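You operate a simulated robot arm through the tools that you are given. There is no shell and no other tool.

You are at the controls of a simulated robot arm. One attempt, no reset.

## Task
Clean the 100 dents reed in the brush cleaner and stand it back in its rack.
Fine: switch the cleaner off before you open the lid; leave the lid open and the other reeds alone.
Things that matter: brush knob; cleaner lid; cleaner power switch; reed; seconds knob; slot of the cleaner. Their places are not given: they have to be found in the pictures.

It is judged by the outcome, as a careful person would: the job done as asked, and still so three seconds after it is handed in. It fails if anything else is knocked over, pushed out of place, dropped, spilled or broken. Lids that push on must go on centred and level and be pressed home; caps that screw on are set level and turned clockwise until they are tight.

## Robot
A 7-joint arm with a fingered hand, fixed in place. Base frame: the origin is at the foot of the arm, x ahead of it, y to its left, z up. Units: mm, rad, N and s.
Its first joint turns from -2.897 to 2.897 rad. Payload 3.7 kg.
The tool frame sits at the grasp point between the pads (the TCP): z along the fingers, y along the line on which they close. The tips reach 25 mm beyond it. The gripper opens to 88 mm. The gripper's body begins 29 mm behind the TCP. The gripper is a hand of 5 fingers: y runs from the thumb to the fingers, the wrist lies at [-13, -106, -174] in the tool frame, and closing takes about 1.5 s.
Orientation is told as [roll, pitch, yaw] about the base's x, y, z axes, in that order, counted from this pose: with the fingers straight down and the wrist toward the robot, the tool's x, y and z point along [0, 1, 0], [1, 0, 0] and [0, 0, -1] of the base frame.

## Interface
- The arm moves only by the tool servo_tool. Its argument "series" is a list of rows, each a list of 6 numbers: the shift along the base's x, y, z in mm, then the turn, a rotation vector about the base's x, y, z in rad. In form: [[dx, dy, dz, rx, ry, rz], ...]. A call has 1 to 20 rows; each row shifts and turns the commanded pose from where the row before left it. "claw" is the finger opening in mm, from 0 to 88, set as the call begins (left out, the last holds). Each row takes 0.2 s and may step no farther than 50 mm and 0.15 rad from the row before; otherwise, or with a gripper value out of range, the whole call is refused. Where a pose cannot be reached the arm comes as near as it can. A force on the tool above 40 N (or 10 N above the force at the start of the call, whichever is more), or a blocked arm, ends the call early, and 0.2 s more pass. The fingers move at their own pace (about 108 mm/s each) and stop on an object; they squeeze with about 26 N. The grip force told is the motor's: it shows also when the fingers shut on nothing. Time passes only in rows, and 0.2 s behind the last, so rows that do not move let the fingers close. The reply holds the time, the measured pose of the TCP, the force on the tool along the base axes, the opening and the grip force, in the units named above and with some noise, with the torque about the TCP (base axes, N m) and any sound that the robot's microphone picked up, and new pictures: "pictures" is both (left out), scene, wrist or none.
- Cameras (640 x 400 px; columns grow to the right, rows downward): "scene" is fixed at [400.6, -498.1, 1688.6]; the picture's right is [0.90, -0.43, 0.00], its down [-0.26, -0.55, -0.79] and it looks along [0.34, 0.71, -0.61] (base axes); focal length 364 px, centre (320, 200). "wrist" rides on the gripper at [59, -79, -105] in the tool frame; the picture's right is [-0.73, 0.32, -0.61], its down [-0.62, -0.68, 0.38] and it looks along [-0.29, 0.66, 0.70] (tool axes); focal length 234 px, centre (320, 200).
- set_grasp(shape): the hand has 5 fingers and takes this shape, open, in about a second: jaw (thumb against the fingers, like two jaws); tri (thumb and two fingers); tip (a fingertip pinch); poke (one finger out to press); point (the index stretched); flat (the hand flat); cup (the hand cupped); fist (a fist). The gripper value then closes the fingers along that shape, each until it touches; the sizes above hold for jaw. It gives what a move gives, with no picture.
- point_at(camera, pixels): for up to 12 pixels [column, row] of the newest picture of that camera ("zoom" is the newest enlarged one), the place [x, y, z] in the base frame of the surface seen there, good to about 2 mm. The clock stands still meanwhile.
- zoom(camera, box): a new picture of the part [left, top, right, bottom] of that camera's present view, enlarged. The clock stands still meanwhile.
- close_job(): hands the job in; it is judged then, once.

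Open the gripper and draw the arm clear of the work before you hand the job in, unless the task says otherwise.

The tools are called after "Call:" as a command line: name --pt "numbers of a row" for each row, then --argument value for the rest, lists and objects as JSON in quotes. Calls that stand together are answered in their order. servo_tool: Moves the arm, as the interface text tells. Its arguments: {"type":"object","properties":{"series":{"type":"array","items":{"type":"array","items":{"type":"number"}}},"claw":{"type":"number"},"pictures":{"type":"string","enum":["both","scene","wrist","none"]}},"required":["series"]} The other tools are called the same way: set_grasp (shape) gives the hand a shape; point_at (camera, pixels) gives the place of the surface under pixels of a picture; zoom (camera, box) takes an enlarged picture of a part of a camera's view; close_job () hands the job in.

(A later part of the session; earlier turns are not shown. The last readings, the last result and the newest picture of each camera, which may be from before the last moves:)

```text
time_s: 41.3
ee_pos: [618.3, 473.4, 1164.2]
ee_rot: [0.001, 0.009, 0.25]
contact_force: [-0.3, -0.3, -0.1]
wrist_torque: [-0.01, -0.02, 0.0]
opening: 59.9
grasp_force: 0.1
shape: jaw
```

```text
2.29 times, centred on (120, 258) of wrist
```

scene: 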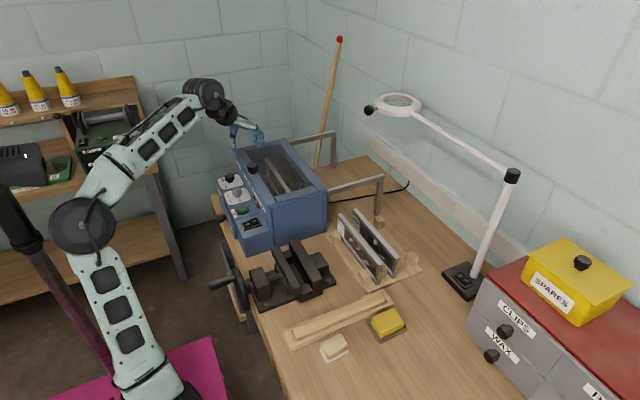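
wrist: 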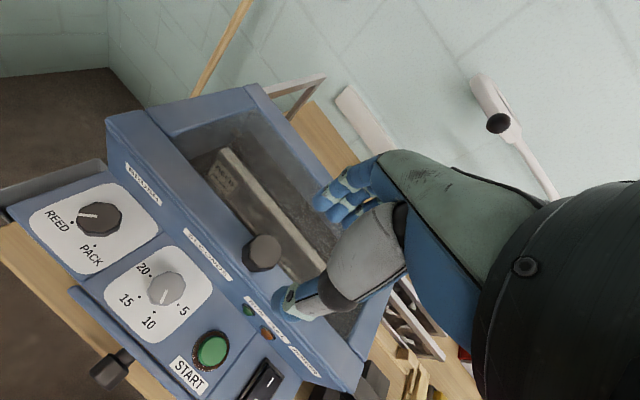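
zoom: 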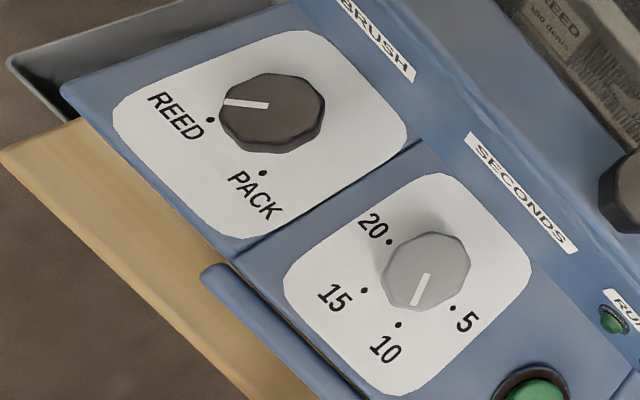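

Call:
point_at --camera "zoom" --pixels '[[228, 102], [265, 106], [275, 76], [272, 138], [227, 106], [322, 106], [210, 120], [262, 173], [425, 275], [418, 303], [430, 236], [420, 304]]'

Call:
point_at --camera "zoom" --pixels '[[390, 242], [364, 290], [400, 325], [452, 309], [387, 268], [468, 262], [540, 390], [540, 400], [235, 80], [310, 80], [235, 125], [300, 135]]'

```text
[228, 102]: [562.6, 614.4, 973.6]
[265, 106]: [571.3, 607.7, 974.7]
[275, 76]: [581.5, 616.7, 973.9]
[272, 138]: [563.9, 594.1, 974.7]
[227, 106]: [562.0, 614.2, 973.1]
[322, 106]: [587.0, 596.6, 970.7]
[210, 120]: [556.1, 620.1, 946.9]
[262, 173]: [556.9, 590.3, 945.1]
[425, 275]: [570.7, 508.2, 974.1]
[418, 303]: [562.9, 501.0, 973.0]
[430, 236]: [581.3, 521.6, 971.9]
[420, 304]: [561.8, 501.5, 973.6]
```

```text
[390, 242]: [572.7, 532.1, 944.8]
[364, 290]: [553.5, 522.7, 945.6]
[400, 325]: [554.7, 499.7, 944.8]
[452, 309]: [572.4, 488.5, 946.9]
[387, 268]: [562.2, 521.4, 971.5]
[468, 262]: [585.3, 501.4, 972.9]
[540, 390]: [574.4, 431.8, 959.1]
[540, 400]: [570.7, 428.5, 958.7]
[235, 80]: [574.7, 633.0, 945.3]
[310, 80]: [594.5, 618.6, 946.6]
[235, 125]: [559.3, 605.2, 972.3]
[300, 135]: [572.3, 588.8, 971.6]
```

Both knobs are as wanted: REED and 10 s. Now I form the poke shape and look where the fingertip is.

Call:
set_grasp --shape "poke"

Call:
servo_tool --pt "0 0 10 0 0 0" --pt "0 0 0 0 0 0" --pt "0 0 0 0 0 0"

Call:
zoom --camera "scene" --box '[190, 70, 290, 160]'

Call:
zoom --camera "wrist" --box '[220, 120, 460, 360]'

```text
time_s: 42.2
ee_pos: [618.1, 473.2, 1163.8]
ee_rot: [0.001, 0.009, 0.249]
contact_force: [-0.1, 0.6, 0.2]
wrist_torque: [0.03, 0.0, 0.03]
opening: 0.0
grasp_force: 0.1
shape: poke
```

```text
time_s: 43.0
ee_pos: [618.6, 474.1, 1172.8]
ee_rot: [0.001, 0.008, 0.25]
contact_force: [-0.8, -0.8, -0.1]
wrist_torque: [-0.01, -0.01, -0.03]
opening: 0.0
grasp_force: 0.0
shape: poke
```

scene: 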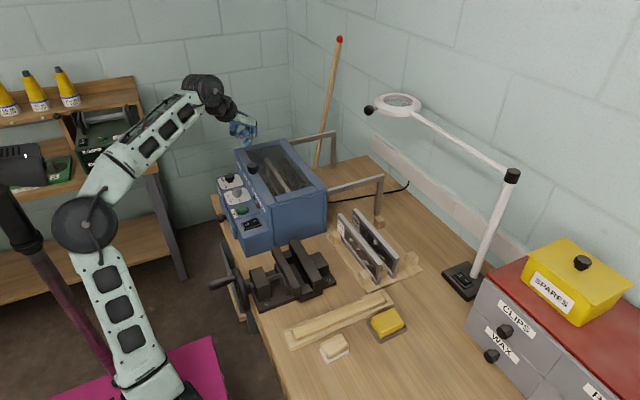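
wrist: 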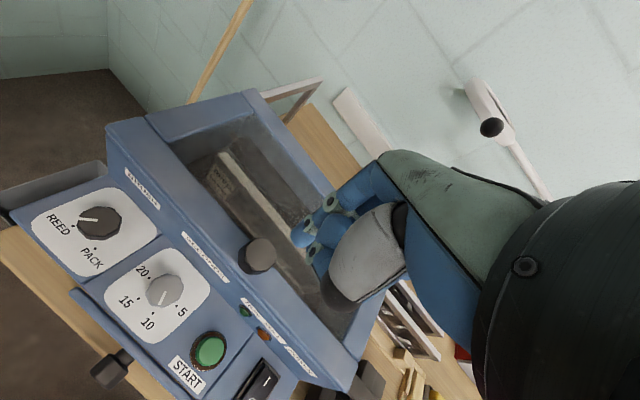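

```text
4.44 times, centred on (240, 115) of scene
```

zoom: 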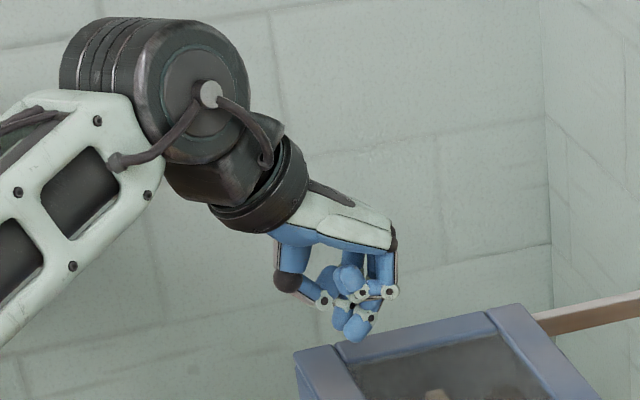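

```text
1.67 times, centred on (340, 240) of wrist
```

zoom: 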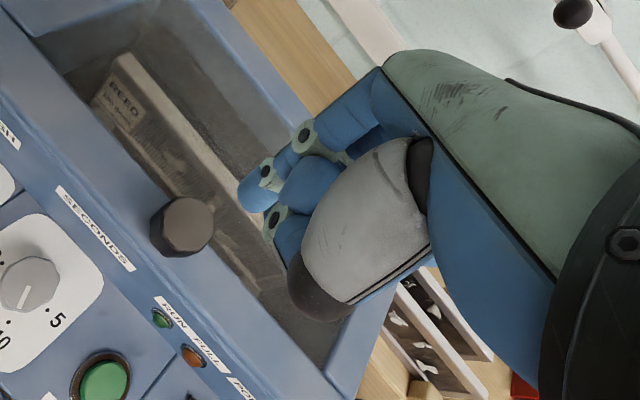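

The index fingertip shows at zoom (252,195). I measure fingertip points.

Call:
point_at --camera "zoom" --pixels '[[245, 195], [255, 200], [262, 210], [250, 185], [285, 180], [310, 190], [295, 240], [320, 300], [240, 190]]'

Call:
point_at --camera "scene" --pixels '[[244, 139], [246, 141], [245, 137], [243, 135], [238, 133], [240, 128]]'

Call:
zoom --camera "scene" --box '[222, 110, 262, 145]'

```text
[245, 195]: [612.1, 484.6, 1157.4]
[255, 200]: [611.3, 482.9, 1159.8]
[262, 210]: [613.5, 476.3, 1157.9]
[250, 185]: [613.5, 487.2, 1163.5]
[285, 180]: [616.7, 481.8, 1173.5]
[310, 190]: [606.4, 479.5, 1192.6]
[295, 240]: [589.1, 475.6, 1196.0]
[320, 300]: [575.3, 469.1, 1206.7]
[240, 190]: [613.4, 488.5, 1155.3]
```

```text
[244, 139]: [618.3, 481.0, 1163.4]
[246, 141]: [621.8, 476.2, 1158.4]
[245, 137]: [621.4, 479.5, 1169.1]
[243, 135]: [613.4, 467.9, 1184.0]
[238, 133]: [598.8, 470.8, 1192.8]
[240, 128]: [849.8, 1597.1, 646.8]
```

```text
11.43 times, centred on (242, 128) of scene
```

zoom: 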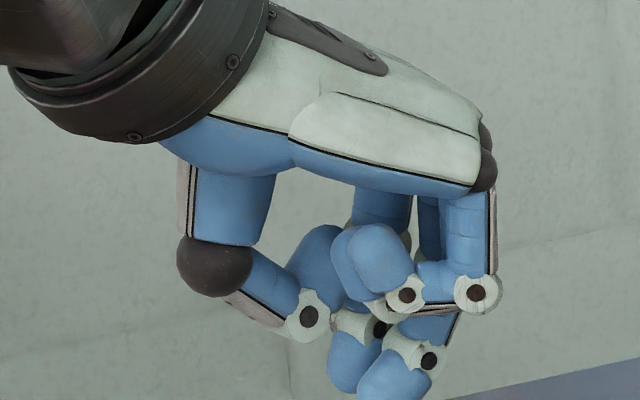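

Poke shows two fingertips low down. I try the point shape to compare.

Call:
set_grasp --shape "point"

Call:
servo_tool --pt "0 0 0 0 0 0" --pt "0 0 0 0 0 0"

Call:
zoom --camera "scene" --box '[216, 100, 276, 155]'

Call:
zoom --camera "wrist" --box '[220, 120, 460, 360]'

```text
time_s: 43.9
ee_pos: [617.9, 473.6, 1174.0]
ee_rot: [0.003, 0.007, 0.252]
contact_force: [-0.1, -0.3, -0.2]
wrist_torque: [0.01, -0.01, 0.02]
opening: 0.0
grasp_force: 0.0
shape: point
```

```text
time_s: 44.5
ee_pos: [619.0, 474.2, 1173.1]
ee_rot: [0.002, 0.009, 0.251]
contact_force: [0.0, -0.2, 0.6]
wrist_torque: [-0.02, 0.03, -0.01]
opening: 0.0
grasp_force: 0.1
shape: point
```

scene: 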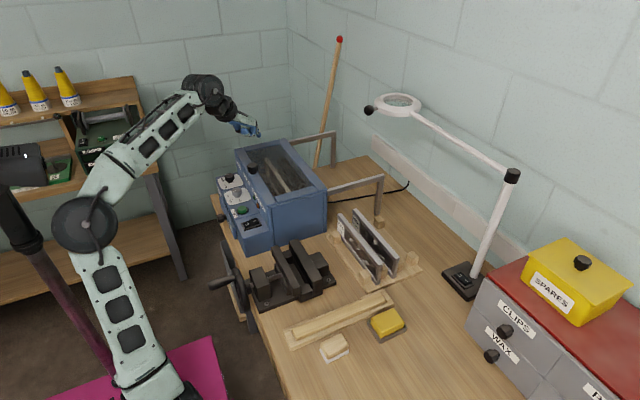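
wrist: 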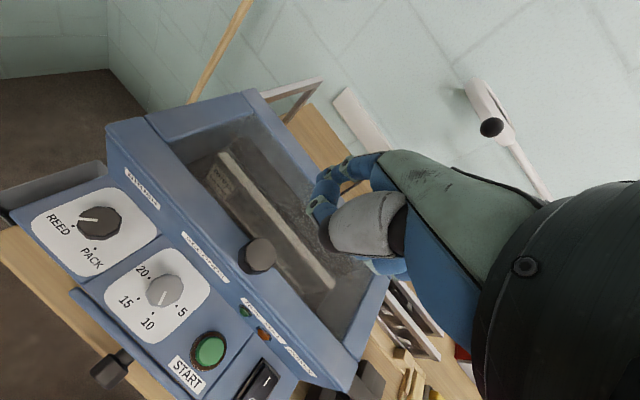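

```text
7.27 times, centred on (246, 128) of scene
```

zoom: 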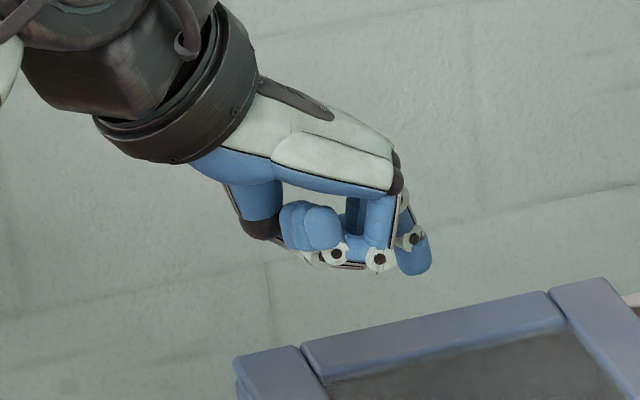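

```text
1.67 times, centred on (340, 240) of wrist
```

zoom: 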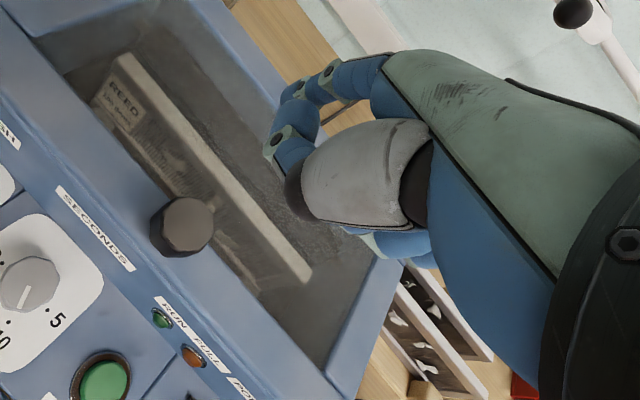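

Point stretches the index forward, less useful; poke is better. I return to poke and measure both low fingertips.

Call:
set_grasp --shape "poke"

Call:
servo_tool --pt "0 0 0 0 0 0" --pt "0 0 0 0 0 0"

Call:
zoom --camera "scene" --box '[222, 115, 262, 150]'

Call:
point_at --camera "zoom" --pixels '[[345, 325], [335, 300], [345, 350], [395, 320], [370, 325], [395, 345], [420, 330], [385, 355], [350, 280], [395, 300], [410, 345], [360, 340]]'

```text
time_s: 45.4
ee_pos: [618.6, 475.0, 1172.7]
ee_rot: [0.001, 0.008, 0.249]
contact_force: [0.6, -0.6, 0.4]
wrist_torque: [-0.01, 0.03, 0.02]
opening: 0.2
grasp_force: 0.0
shape: poke
```

```text
time_s: 46.0
ee_pos: [618.6, 472.7, 1172.5]
ee_rot: [0.003, 0.008, 0.249]
contact_force: [0.3, 0.7, -0.4]
wrist_torque: [-0.02, -0.01, 0.01]
opening: 0.0
grasp_force: 0.0
shape: poke
```

scene: 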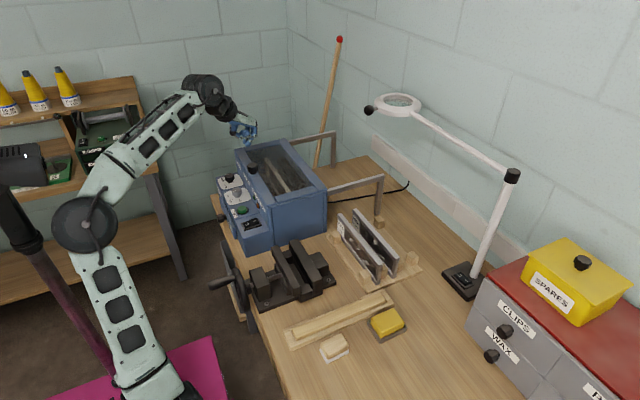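
wrist: 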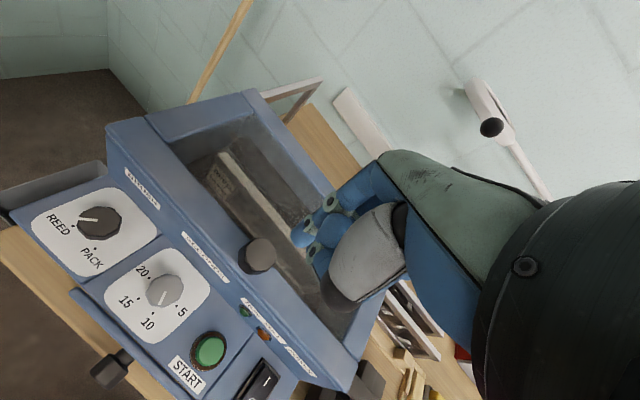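

```text
11.43 times, centred on (242, 132) of scene
```

zoom: 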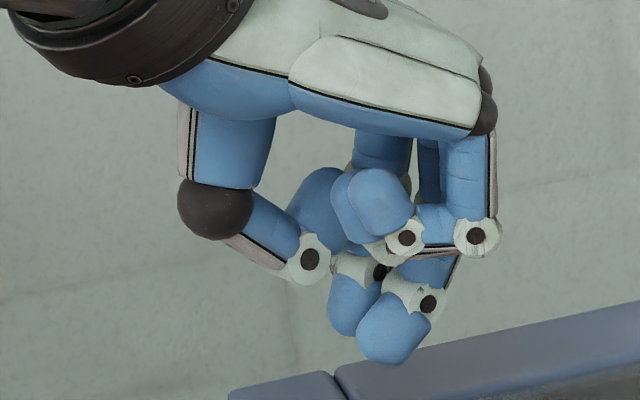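

```text
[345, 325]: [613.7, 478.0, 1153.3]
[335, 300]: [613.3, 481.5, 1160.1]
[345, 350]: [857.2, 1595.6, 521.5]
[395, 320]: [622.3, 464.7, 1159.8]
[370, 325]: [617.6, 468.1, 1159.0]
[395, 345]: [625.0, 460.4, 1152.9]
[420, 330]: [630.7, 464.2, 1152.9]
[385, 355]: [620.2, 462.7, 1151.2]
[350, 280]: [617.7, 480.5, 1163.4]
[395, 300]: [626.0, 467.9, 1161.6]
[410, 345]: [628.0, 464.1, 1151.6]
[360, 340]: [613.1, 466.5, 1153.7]
```

The two low fingertips sit side by side along the tool's x, about 23 mm beyond the TCP. To clear the cleaner's front wall with the knuckles, I undo the yaw and tilt the hand back (-0.4 about y) while moving above the rocker.

Call:
servo_tool --pt "-10 -20 0 0 0 -0.125" --pt "-10 -25 0 0 0 -0.125" --pt "-10 -27 0 0 -0.1 0" --pt "-10 -27 -20 0 -0.1 0" --pt "0 -27 -30 0 -0.1 0" --pt "0 0 -40 0 -0.1 0" --pt "0 0 -22 0 0 0" --pt "0 0 0 0 0 0"

Call:
zoom --camera "scene" --box '[210, 150, 290, 240]'

Call:
zoom --camera "wrist" --box '[160, 120, 420, 400]'

```text
time_s: 47.0
ee_pos: [682.8, 298.3, 1169.0]
ee_rot: [0.024, -0.136, -0.228]
contact_force: [0.4, 0.4, -0.8]
wrist_torque: [0.02, -0.01, 0.0]
opening: 0.2
grasp_force: 0.0
shape: poke
stopped in row 4: the arm was blocked; the commanded pose is now the measured one
```

scene: 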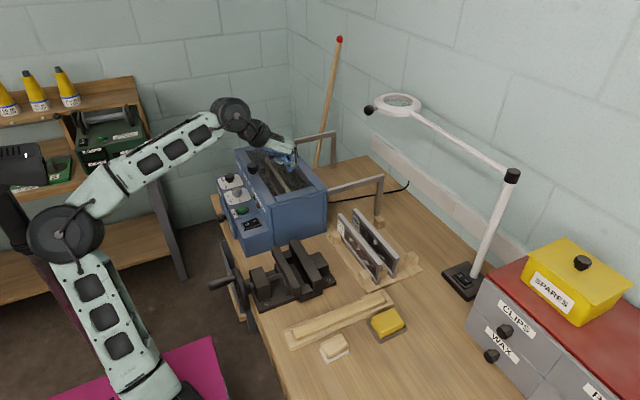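
wrist: 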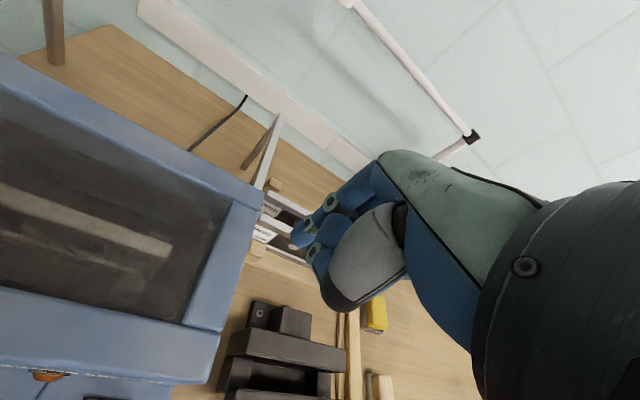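

```text
4.44 times, centred on (250, 195) of scene
```

zoom: 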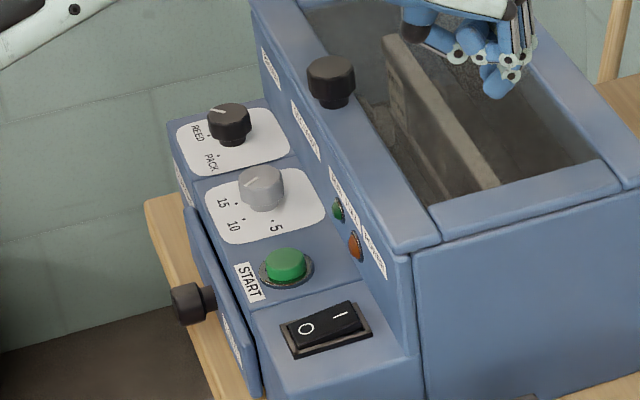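

```text
1.43 times, centred on (290, 260) of wrist
```

zoom: 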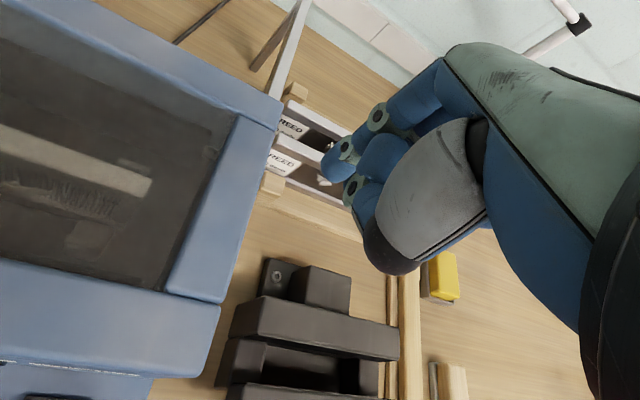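

The arm swung off track (to (683,298,1169), yaw -0.23) near a joint limit, without touching anything. At this safe height I bring orientation back to level in small steps and see what it can reach.

Call:
servo_tool --pt "-10 10 5 -0.01 0.05 0.08" --pt "-10 10 0 -0.01 0.05 0.08" --pt "-10 10 0 0 0.036 0.07" --pt "0 0 0 0 0 0" --pictures "none"

```text
time_s: 48.0
ee_pos: [650.1, 331.4, 1173.9]
ee_rot: [-0.014, -0.005, 0.008]
contact_force: [-0.5, 0.0, -0.5]
wrist_torque: [0.03, 0.01, 0.01]
opening: 0.1
grasp_force: 0.1
shape: poke
```

Tracking is good again. I move level toward x 585, y 350 at z 1150.

Call:
servo_tool --pt "-20 5 -5 0.007 0.002 0" --pt "-20 7 -10 0.007 0.003 -0.008" --pt "-25 7 -9 0 0 0" --pt "0 0 0 0 0 0" --pictures "none"

```text
time_s: 49.0
ee_pos: [593.5, 339.9, 1150.0]
ee_rot: [0.013, 0.013, -0.012]
contact_force: [0.1, -0.4, -0.1]
wrist_torque: [0.01, 0.0, -0.02]
opening: 0.3
grasp_force: 0.0
shape: poke
```

It lags by about 10 mm here, so this is a limit for yaw 0. I test whether a yaw of +0.3 frees the arm.

Call:
servo_tool --pt "0 0 0 0 0 0.1" --pt "0 0 0 0 0 0.1" --pt "-2 2 0 0 0 0.1" --pt "-2 3 0 0 0 0" --pt "0 0 0 0 0 0" --pictures "none"

```text
time_s: 50.1
ee_pos: [580.6, 353.9, 1150.7]
ee_rot: [-0.002, -0.001, 0.301]
contact_force: [0.2, -0.7, -0.1]
wrist_torque: [-0.03, 0.01, 0.02]
opening: 0.0
grasp_force: 0.0
shape: poke
```

Yaw +0.3 tracks fine. I go to yaw 0.55 and then tilt the hand back about its own lateral axis by 0.3.

Call:
servo_tool --pt "0 0 0 0 0 0.125" --pt "0 0 0 0 0 0.125" --pt "0 0 0 0.052 -0.085 0" --pt "0 0 0 0.052 -0.085 0" --pt "0 0 0 0.052 -0.085 0" --pt "0 0 0 0 0 0"

Call:
zoom --camera "scene" --box '[210, 130, 290, 240]'

```text
time_s: 51.5
ee_pos: [582.0, 354.2, 1149.0]
ee_rot: [0.001, -0.301, 0.547]
contact_force: [0.4, 0.4, -0.3]
wrist_torque: [0.03, 0.05, 0.0]
opening: 0.0
grasp_force: 0.1
shape: poke
```

scene: 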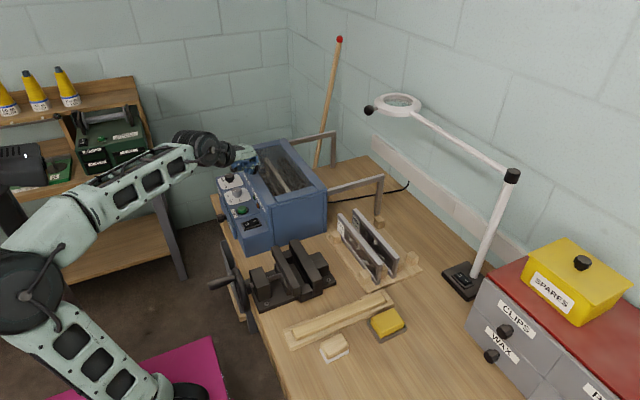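
wrist: 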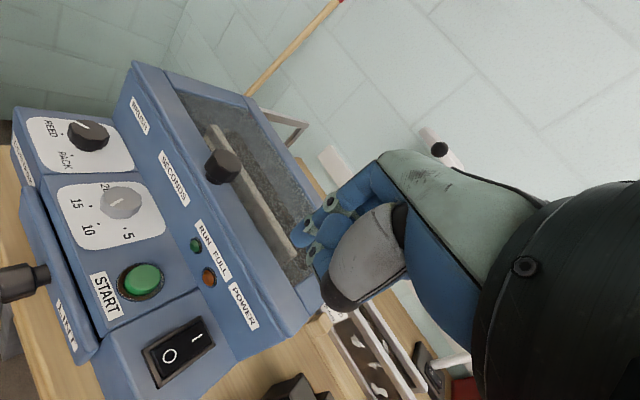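

```text
3.64 times, centred on (250, 185) of scene
```

zoom: 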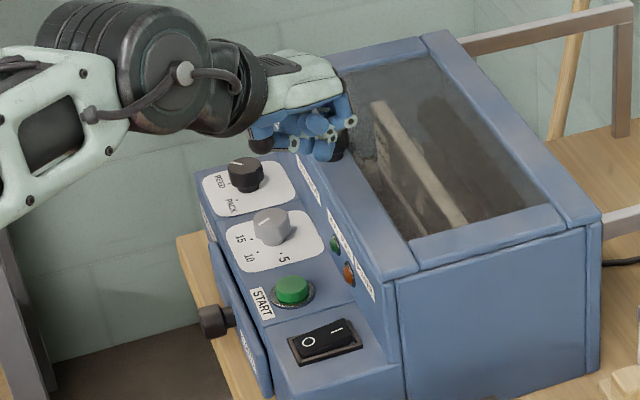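

At yaw 0.55 and pitch -0.3 the arm tracks exactly. I tilt 0.15 more and come down to about 25 mm above the rocker to check fingertip position.

Call:
servo_tool --pt "-3 -3 -10 0.039 -0.064 0" --pt "-3 -4 -30 0.039 -0.064 0" --pt "0 0 -35 0 0 0" --pt "0 0 -35 0 0 0" --pt "0 0 -30 0 0 0" --pt "0 0 0 0 0 0"

Call:
zoom --camera "scene" --box '[220, 180, 290, 250]'

Call:
zoom --camera "wrist" --box '[180, 130, 440, 340]'

```text
time_s: 53.0
ee_pos: [574.2, 346.6, 1010.9]
ee_rot: [-0.001, -0.447, 0.551]
contact_force: [0.0, -0.5, 0.7]
wrist_torque: [0.01, 0.02, 0.01]
opening: 0.1
grasp_force: 0.0
shape: poke
```

scene: 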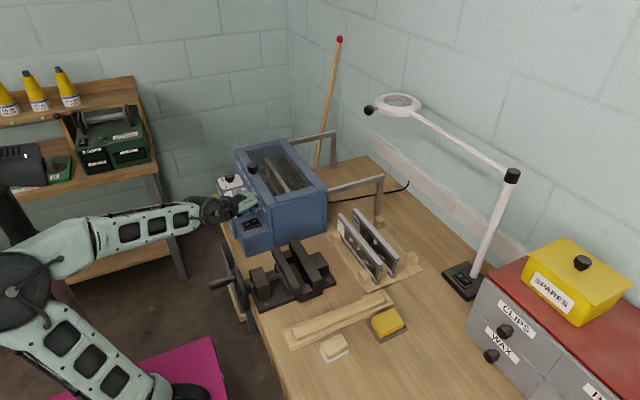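
wrist: 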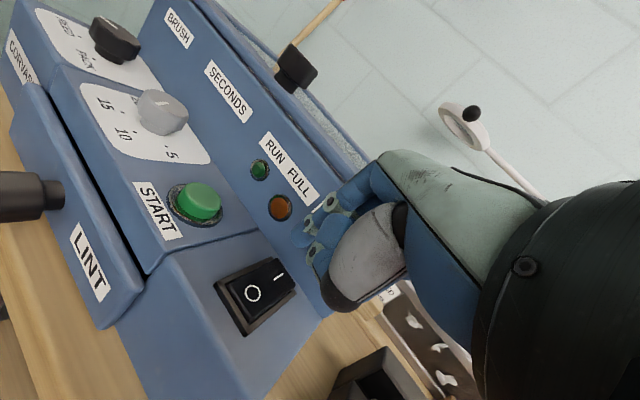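

```text
5.71 times, centred on (255, 215) of scene
```

zoom: 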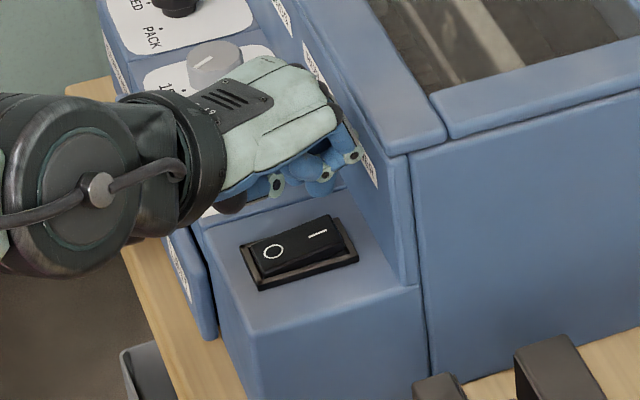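

```text
1.90 times, centred on (310, 235) of wrist
```

zoom: 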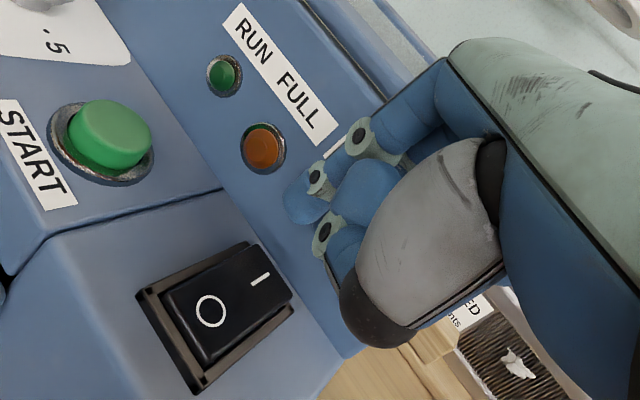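

I measure the fingertip, knuckle and wall points here.

Call:
point_at --camera "zoom" --pixels '[[295, 195], [305, 210], [300, 218], [290, 205], [318, 180], [325, 230], [330, 255], [355, 310], [270, 190], [260, 278], [240, 300], [350, 140]]'

Call:
point_at --camera "scene" --pixels '[[256, 212], [255, 210], [258, 210], [261, 206], [250, 211], [262, 203], [243, 215], [262, 209]]'

```text
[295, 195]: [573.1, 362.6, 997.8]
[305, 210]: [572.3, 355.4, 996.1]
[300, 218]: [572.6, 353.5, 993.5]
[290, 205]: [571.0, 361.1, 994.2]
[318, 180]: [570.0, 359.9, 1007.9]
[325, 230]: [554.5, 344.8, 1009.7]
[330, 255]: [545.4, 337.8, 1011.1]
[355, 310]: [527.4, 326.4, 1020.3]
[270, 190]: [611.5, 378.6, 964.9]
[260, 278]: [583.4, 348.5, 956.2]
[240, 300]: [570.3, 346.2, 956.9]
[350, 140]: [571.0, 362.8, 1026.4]
```

```text
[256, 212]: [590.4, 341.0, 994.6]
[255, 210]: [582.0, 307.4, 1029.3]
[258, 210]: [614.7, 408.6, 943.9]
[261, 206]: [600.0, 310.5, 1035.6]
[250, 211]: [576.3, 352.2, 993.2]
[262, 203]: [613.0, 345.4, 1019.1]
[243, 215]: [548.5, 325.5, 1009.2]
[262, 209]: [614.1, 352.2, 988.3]
```

Tip B is at about (586,347), over the I half of the rocker; clearances to the wall (x≈613) are a few mm but fine. I descend slowly toward the rocker.

Call:
servo_tool --pt "0 0 -10 0 0 0" --pt "0 0 -10 0 0 0" --pt "0 0 -6 0 0 0" --pt "0 0 -3 0 0 0" --pt "0 0 0 0 0 0"

Call:
zoom --camera "scene" --box '[220, 180, 290, 250]'

Call:
zoom --camera "wrist" --box '[180, 130, 440, 340]'

```text
time_s: 54.1
ee_pos: [576.8, 347.1, 979.7]
ee_rot: [0.0, -0.449, 0.549]
contact_force: [0.7, -0.7, 0.3]
wrist_torque: [0.0, -0.01, -0.04]
opening: 0.0
grasp_force: 0.0
shape: poke
```

scene: 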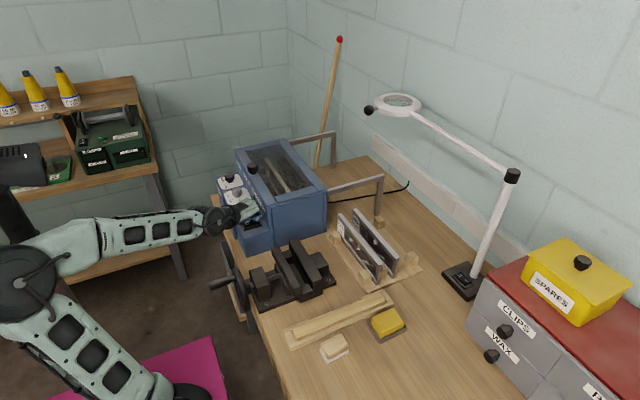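
wrist: 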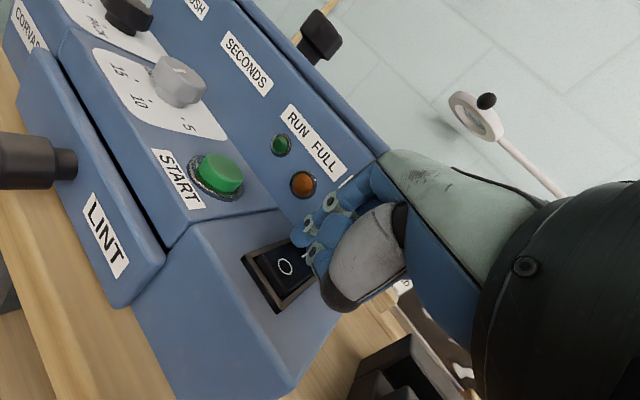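

```text
5.71 times, centred on (255, 215) of scene
```

zoom: 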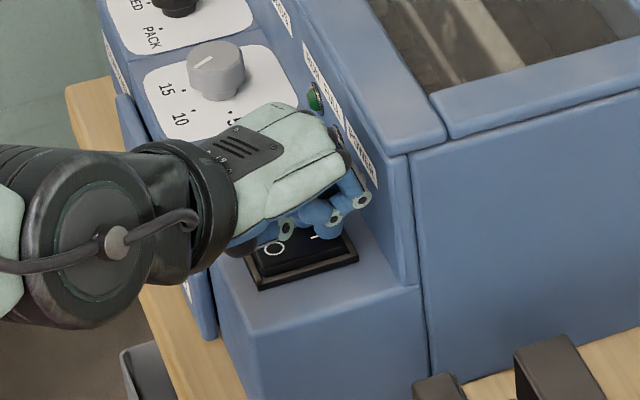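

```text
1.90 times, centred on (310, 235) of wrist
```

zoom: 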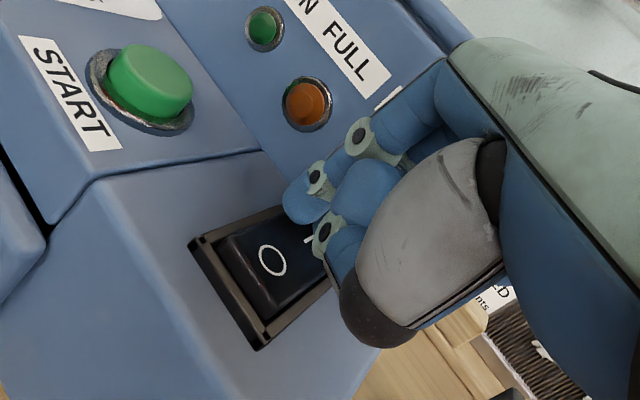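

The tips are right at the I end. I press down in 1.5 mm steps.

Call:
servo_tool --pt "0 0 -1.5 0 0 0" --pt "0 0 -1.5 0 0 0" --pt "0 0 -1.5 0 0 0" --pt "0 0 0 0 0 0" --pictures "wrist"

```text
time_s: 55.1
ee_pos: [577.4, 347.1, 977.3]
ee_rot: [0.0, -0.451, 0.55]
contact_force: [0.5, -3.0, 21.1]
wrist_torque: [-0.03, -0.22, -0.03]
opening: 0.0
grasp_force: 0.0
shape: poke
```

wrist: 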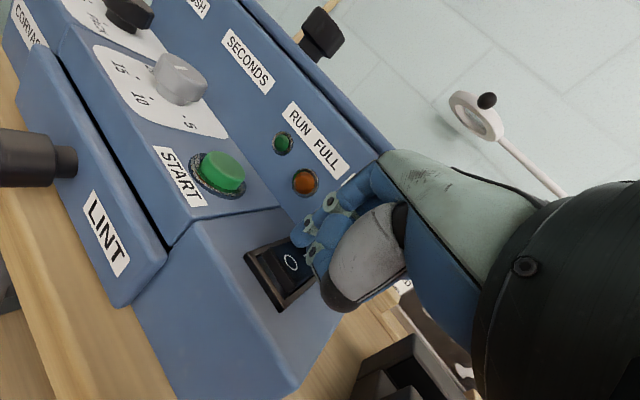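

21 N on contact, no click yet. I press a little further.

Call:
servo_tool --pt "0 0 -1 0 0 0" --pt "0 0 -1 0 0 0" --pt "0 0 0 0 0 0" --pictures "wrist"

Call:
zoom --camera "wrist" --box '[180, 130, 440, 340]'

```text
time_s: 55.8
ee_pos: [577.6, 348.2, 976.9]
ee_rot: [0.0, -0.457, 0.547]
contact_force: [-0.2, -3.5, 15.3]
wrist_torque: [-0.09, -0.14, -0.01]
opening: 0.0
grasp_force: 0.1
shape: poke
stopped in row 3: the force on the tool passed its limit at 41 N (the readings are from after the stop); the commanded pose is now the measured one
```

wrist: 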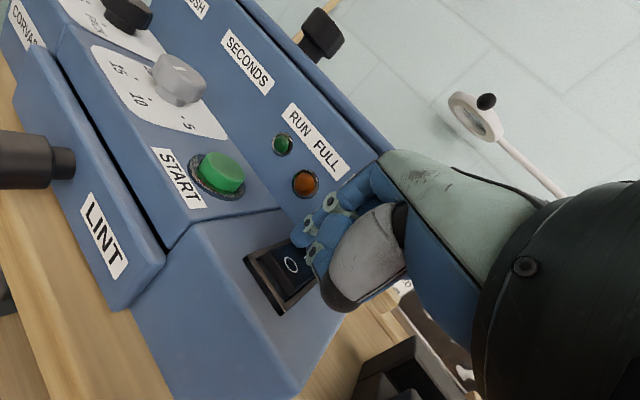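

```text
1.90 times, centred on (310, 235) of wrist
```

zoom: 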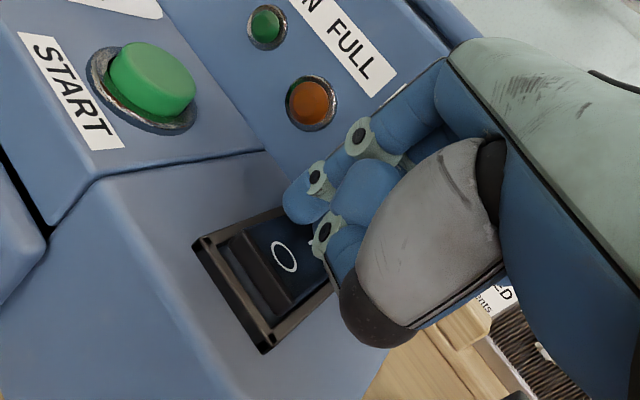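

The O end now stands raised (its front face shows), so the switch is on. I rise 30 mm and check.

Call:
servo_tool --pt "0 0 5 0 0 0" --pt "0 0 10 0 0 0" --pt "0 0 15 0 0 0" --pt "0 0 0 0 0 0"

Call:
zoom --camera "wrist" --box '[180, 130, 340, 340]'

Call:
zoom --camera "scene" --box '[220, 180, 290, 250]'

```text
time_s: 56.8
ee_pos: [577.9, 347.2, 1006.7]
ee_rot: [0.0, -0.455, 0.549]
contact_force: [1.4, -0.4, -0.3]
wrist_torque: [0.02, 0.02, 0.0]
opening: 0.0
grasp_force: 0.1
shape: poke
```

scene: 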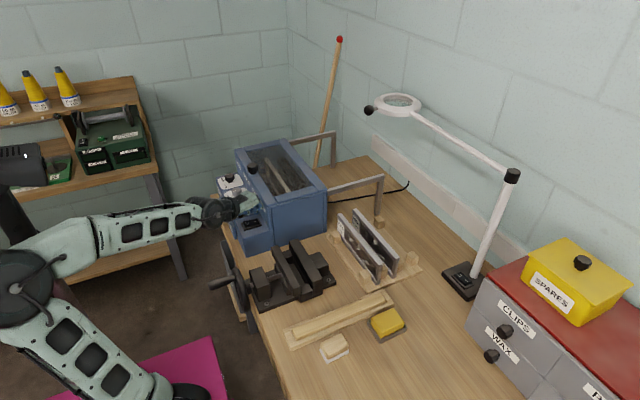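
wrist: 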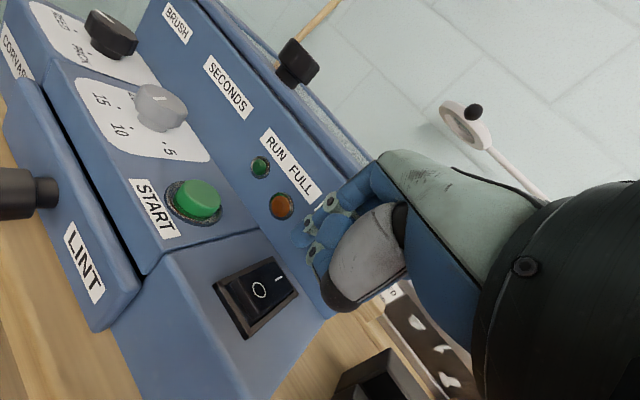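

```text
1.90 times, centred on (260, 235) of wrist
```

zoom: 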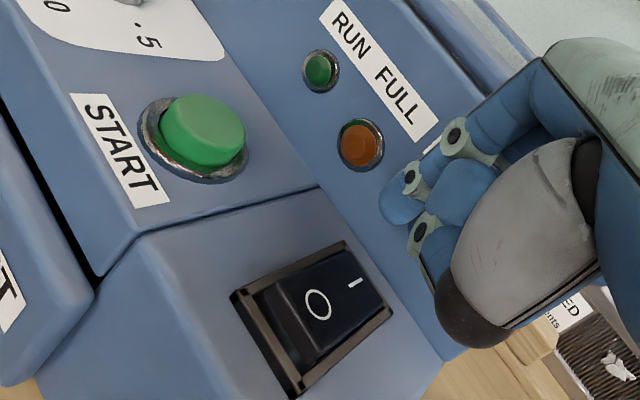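

```text
5.71 times, centred on (255, 215) of scene
```

zoom: 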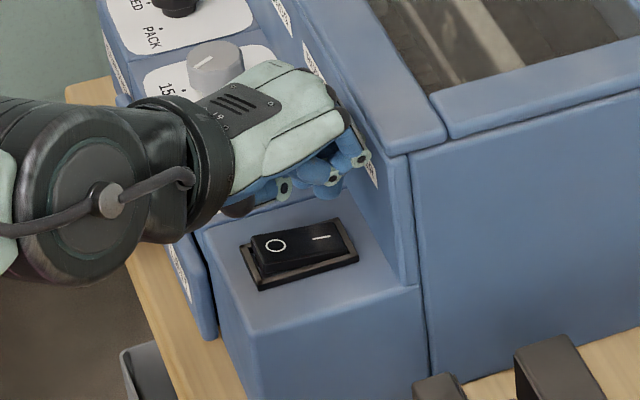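

The switch is on (O end raised), FULL lamp dark. I measure the START button top.

Call:
point_at --camera "wrist" --pixels '[[180, 185], [198, 180], [215, 198], [200, 195], [198, 210], [170, 195], [260, 168], [222, 205]]'

```text
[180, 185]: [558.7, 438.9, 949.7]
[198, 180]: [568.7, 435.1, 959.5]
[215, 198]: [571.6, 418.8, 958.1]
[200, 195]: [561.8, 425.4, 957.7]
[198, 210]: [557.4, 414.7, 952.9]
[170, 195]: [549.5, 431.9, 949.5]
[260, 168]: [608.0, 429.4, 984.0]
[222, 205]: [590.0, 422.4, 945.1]
```

START is centred at about (567,426), top z 958.5. I move the fingertips over it and lower to just above.

Call:
servo_tool --pt "-5 24 2 0 0 0" --pt "-5 24 0 0 0 0" --pt "-5.6 24.3 0 0 0 0" --pt "0 0 0 0 0 0"

Call:
zoom --camera "wrist" --box '[180, 130, 440, 340]'

Call:
zoom --camera "scene" --box '[205, 165, 275, 235]'

```text
time_s: 57.8
ee_pos: [561.4, 420.7, 1009.1]
ee_rot: [-0.001, -0.454, 0.547]
contact_force: [-0.1, 0.5, 0.0]
wrist_torque: [-0.02, 0.01, -0.02]
opening: 0.0
grasp_force: 0.1
shape: poke
```

scene: 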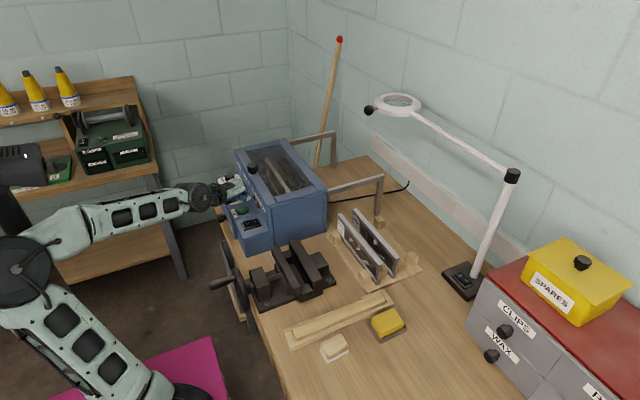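
wrist: 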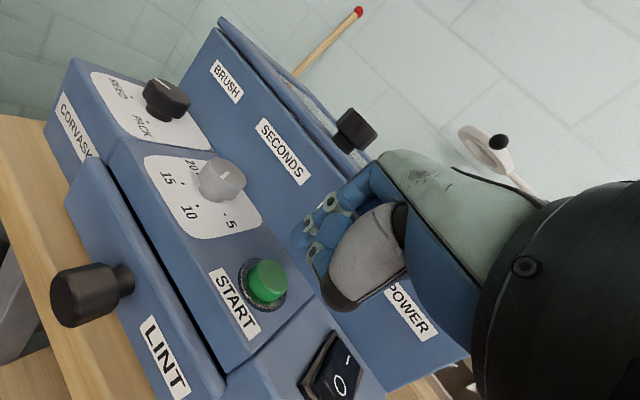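

```text
1.90 times, centred on (310, 235) of wrist
```

zoom: 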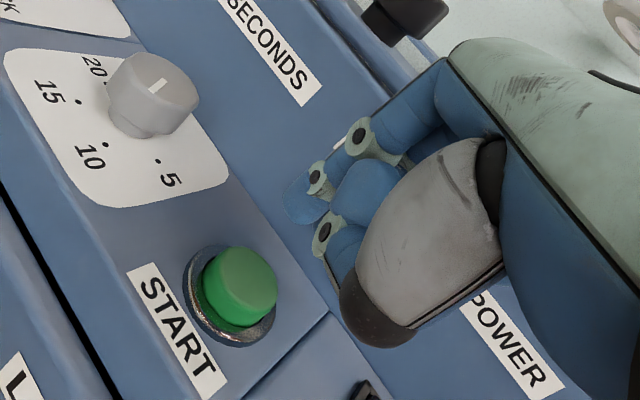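

```text
5.71 times, centred on (240, 200) of scene
```

zoom: 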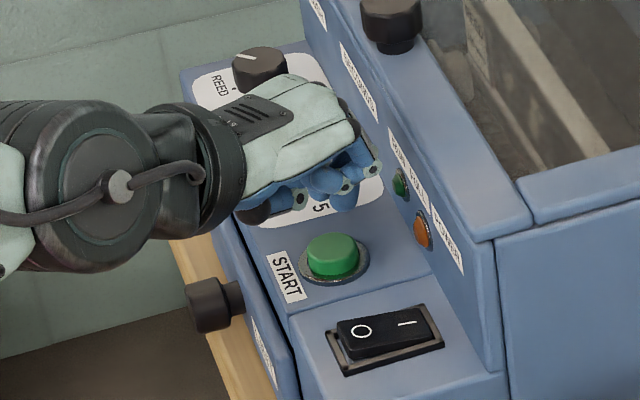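

Offsets match the ones that worked on the rocker. I lower toward the button.

Call:
servo_tool --pt "0 0 -10 0 0 0" --pt "0 0 -10 0 0 0" --pt "0 0 -5 0 0 0" --pt "0 0 -2 0 0 0" --pt "0 0 0 0 0 0"

Call:
zoom --camera "wrist" --box '[180, 130, 440, 340]'

Call:
zoom --camera "scene" --box '[205, 165, 275, 235]'

```text
time_s: 59.0
ee_pos: [562.4, 420.3, 980.1]
ee_rot: [0.001, -0.452, 0.548]
contact_force: [0.1, 0.0, 1.1]
wrist_torque: [-0.01, -0.02, -0.03]
opening: 0.1
grasp_force: 0.1
shape: poke
```

scene: 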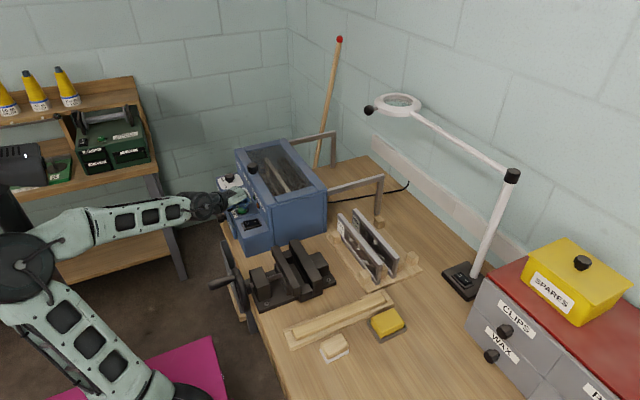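
wrist: 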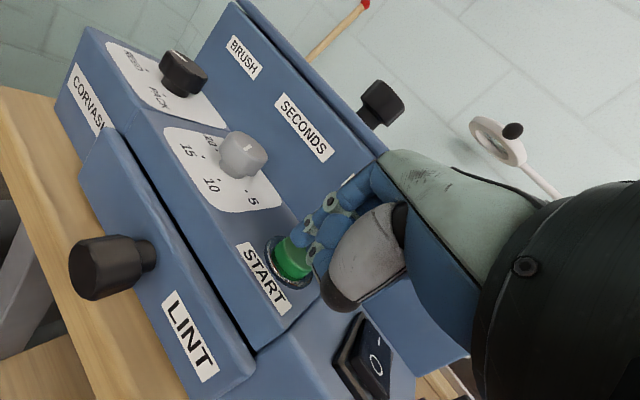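

```text
1.90 times, centred on (310, 235) of wrist
```

zoom: 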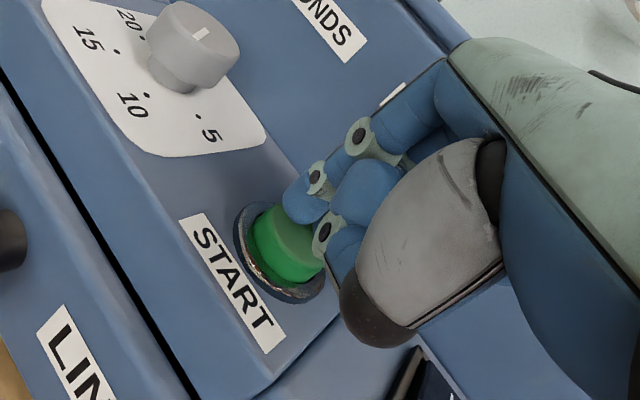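

```text
5.71 times, centred on (240, 200) of scene
```

zoom: 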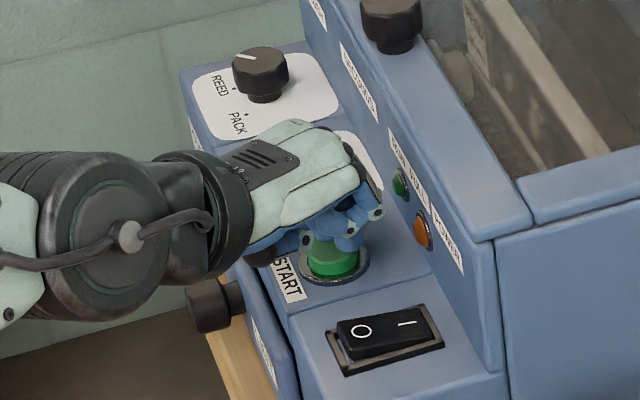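

The fingertips are at the button's back half, touching (1 N). I press in 1 mm steps until it clicks.

Call:
servo_tool --pt "-1 -1 -1 0 0 0" --pt "0 0 -1.5 0 0 0" --pt "0 0 -1.5 0 0 0" --pt "0 0 -1 0 0 0" --pt "0 0 0 0 0 0" --pictures "wrist"

Call:
zoom --camera "scene" --box '[205, 165, 275, 235]'

```text
time_s: 60.2
ee_pos: [559.7, 418.9, 974.5]
ee_rot: [0.0, -0.454, 0.549]
contact_force: [1.4, 1.9, 3.8]
wrist_torque: [0.06, -0.05, 0.06]
opening: 0.1
grasp_force: 0.1
shape: poke
heard: click
```

wrist: 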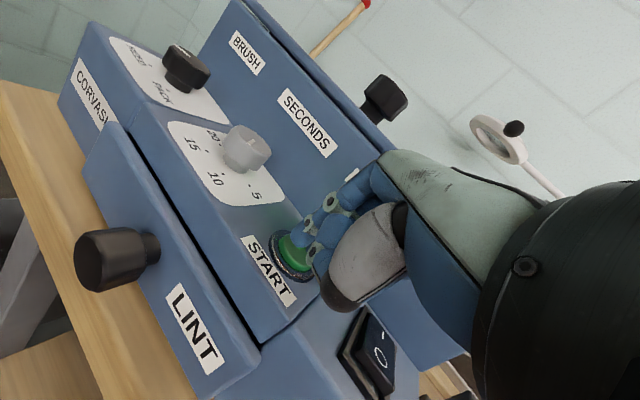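

```text
5.71 times, centred on (240, 200) of scene
```

zoom: 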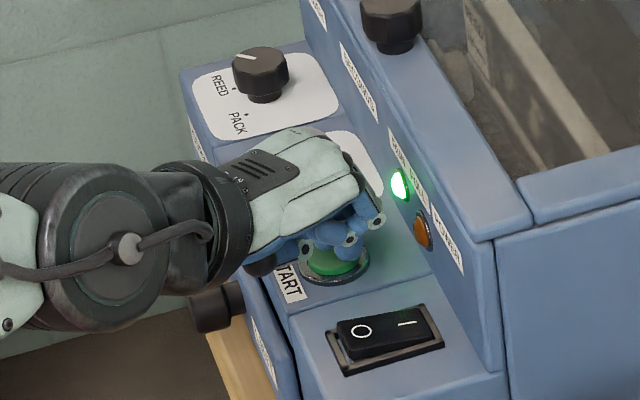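

A click was heard and the RUN lamp is lit green. I lift off and wait for the cycle to run out.

Call:
servo_tool --pt "0 0 10 0 0 0" --pt "0 0 15 0 0 0" --pt "0 0 10 0 0 0" --pt "0 0 0 0 0 0" --pt "0 0 0 0 0 0" --pt "0 0 0 0 0 0" --pt "0 0 0 0 0 0" --pt "0 0 0 0 0 0" --pt "0 0 0 0 0 0" --pt "0 0 0 0 0 0" --pt "0 0 0 0 0 0" --pt "0 0 0 0 0 0" --pt "0 0 0 0 0 0" --pt "0 0 0 0 0 0" --pt "0 0 0 0 0 0" --pt "0 0 0 0 0 0" --pt "0 0 0 0 0 0" --pt "0 0 0 0 0 0" --pt "0 0 0 0 0 0" --pt "0 0 0 0 0 0"

Call:
zoom --camera "scene" --box '[205, 135, 325, 235]'

```text
time_s: 64.4
ee_pos: [559.1, 418.3, 1010.2]
ee_rot: [0.0, -0.453, 0.548]
contact_force: [0.1, -0.1, 0.3]
wrist_torque: [-0.02, -0.04, 0.02]
opening: 0.0
grasp_force: 0.1
shape: poke
```

scene: 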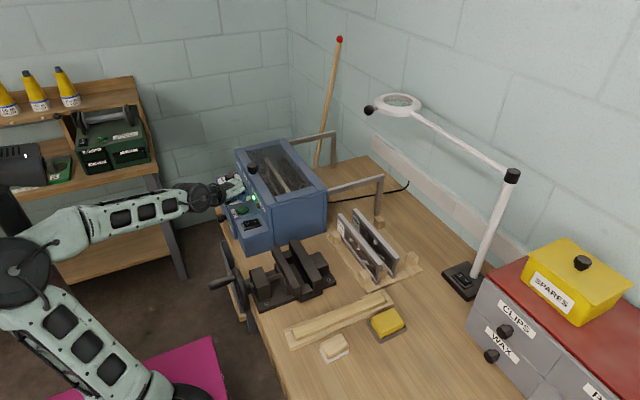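
wrist: 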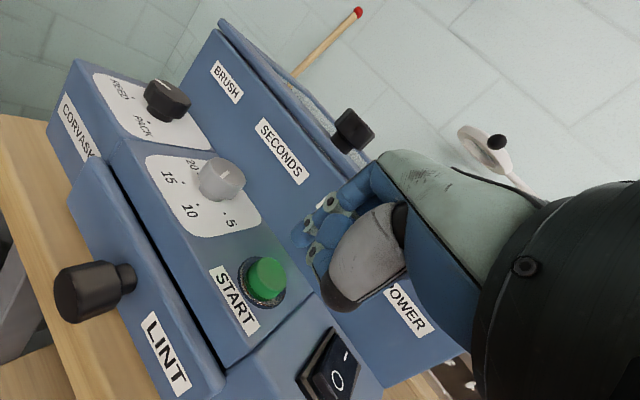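

```text
4.00 times, centred on (265, 185) of scene
```

zoom: 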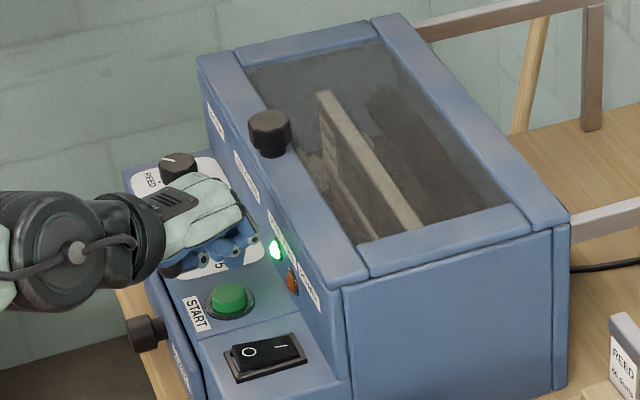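

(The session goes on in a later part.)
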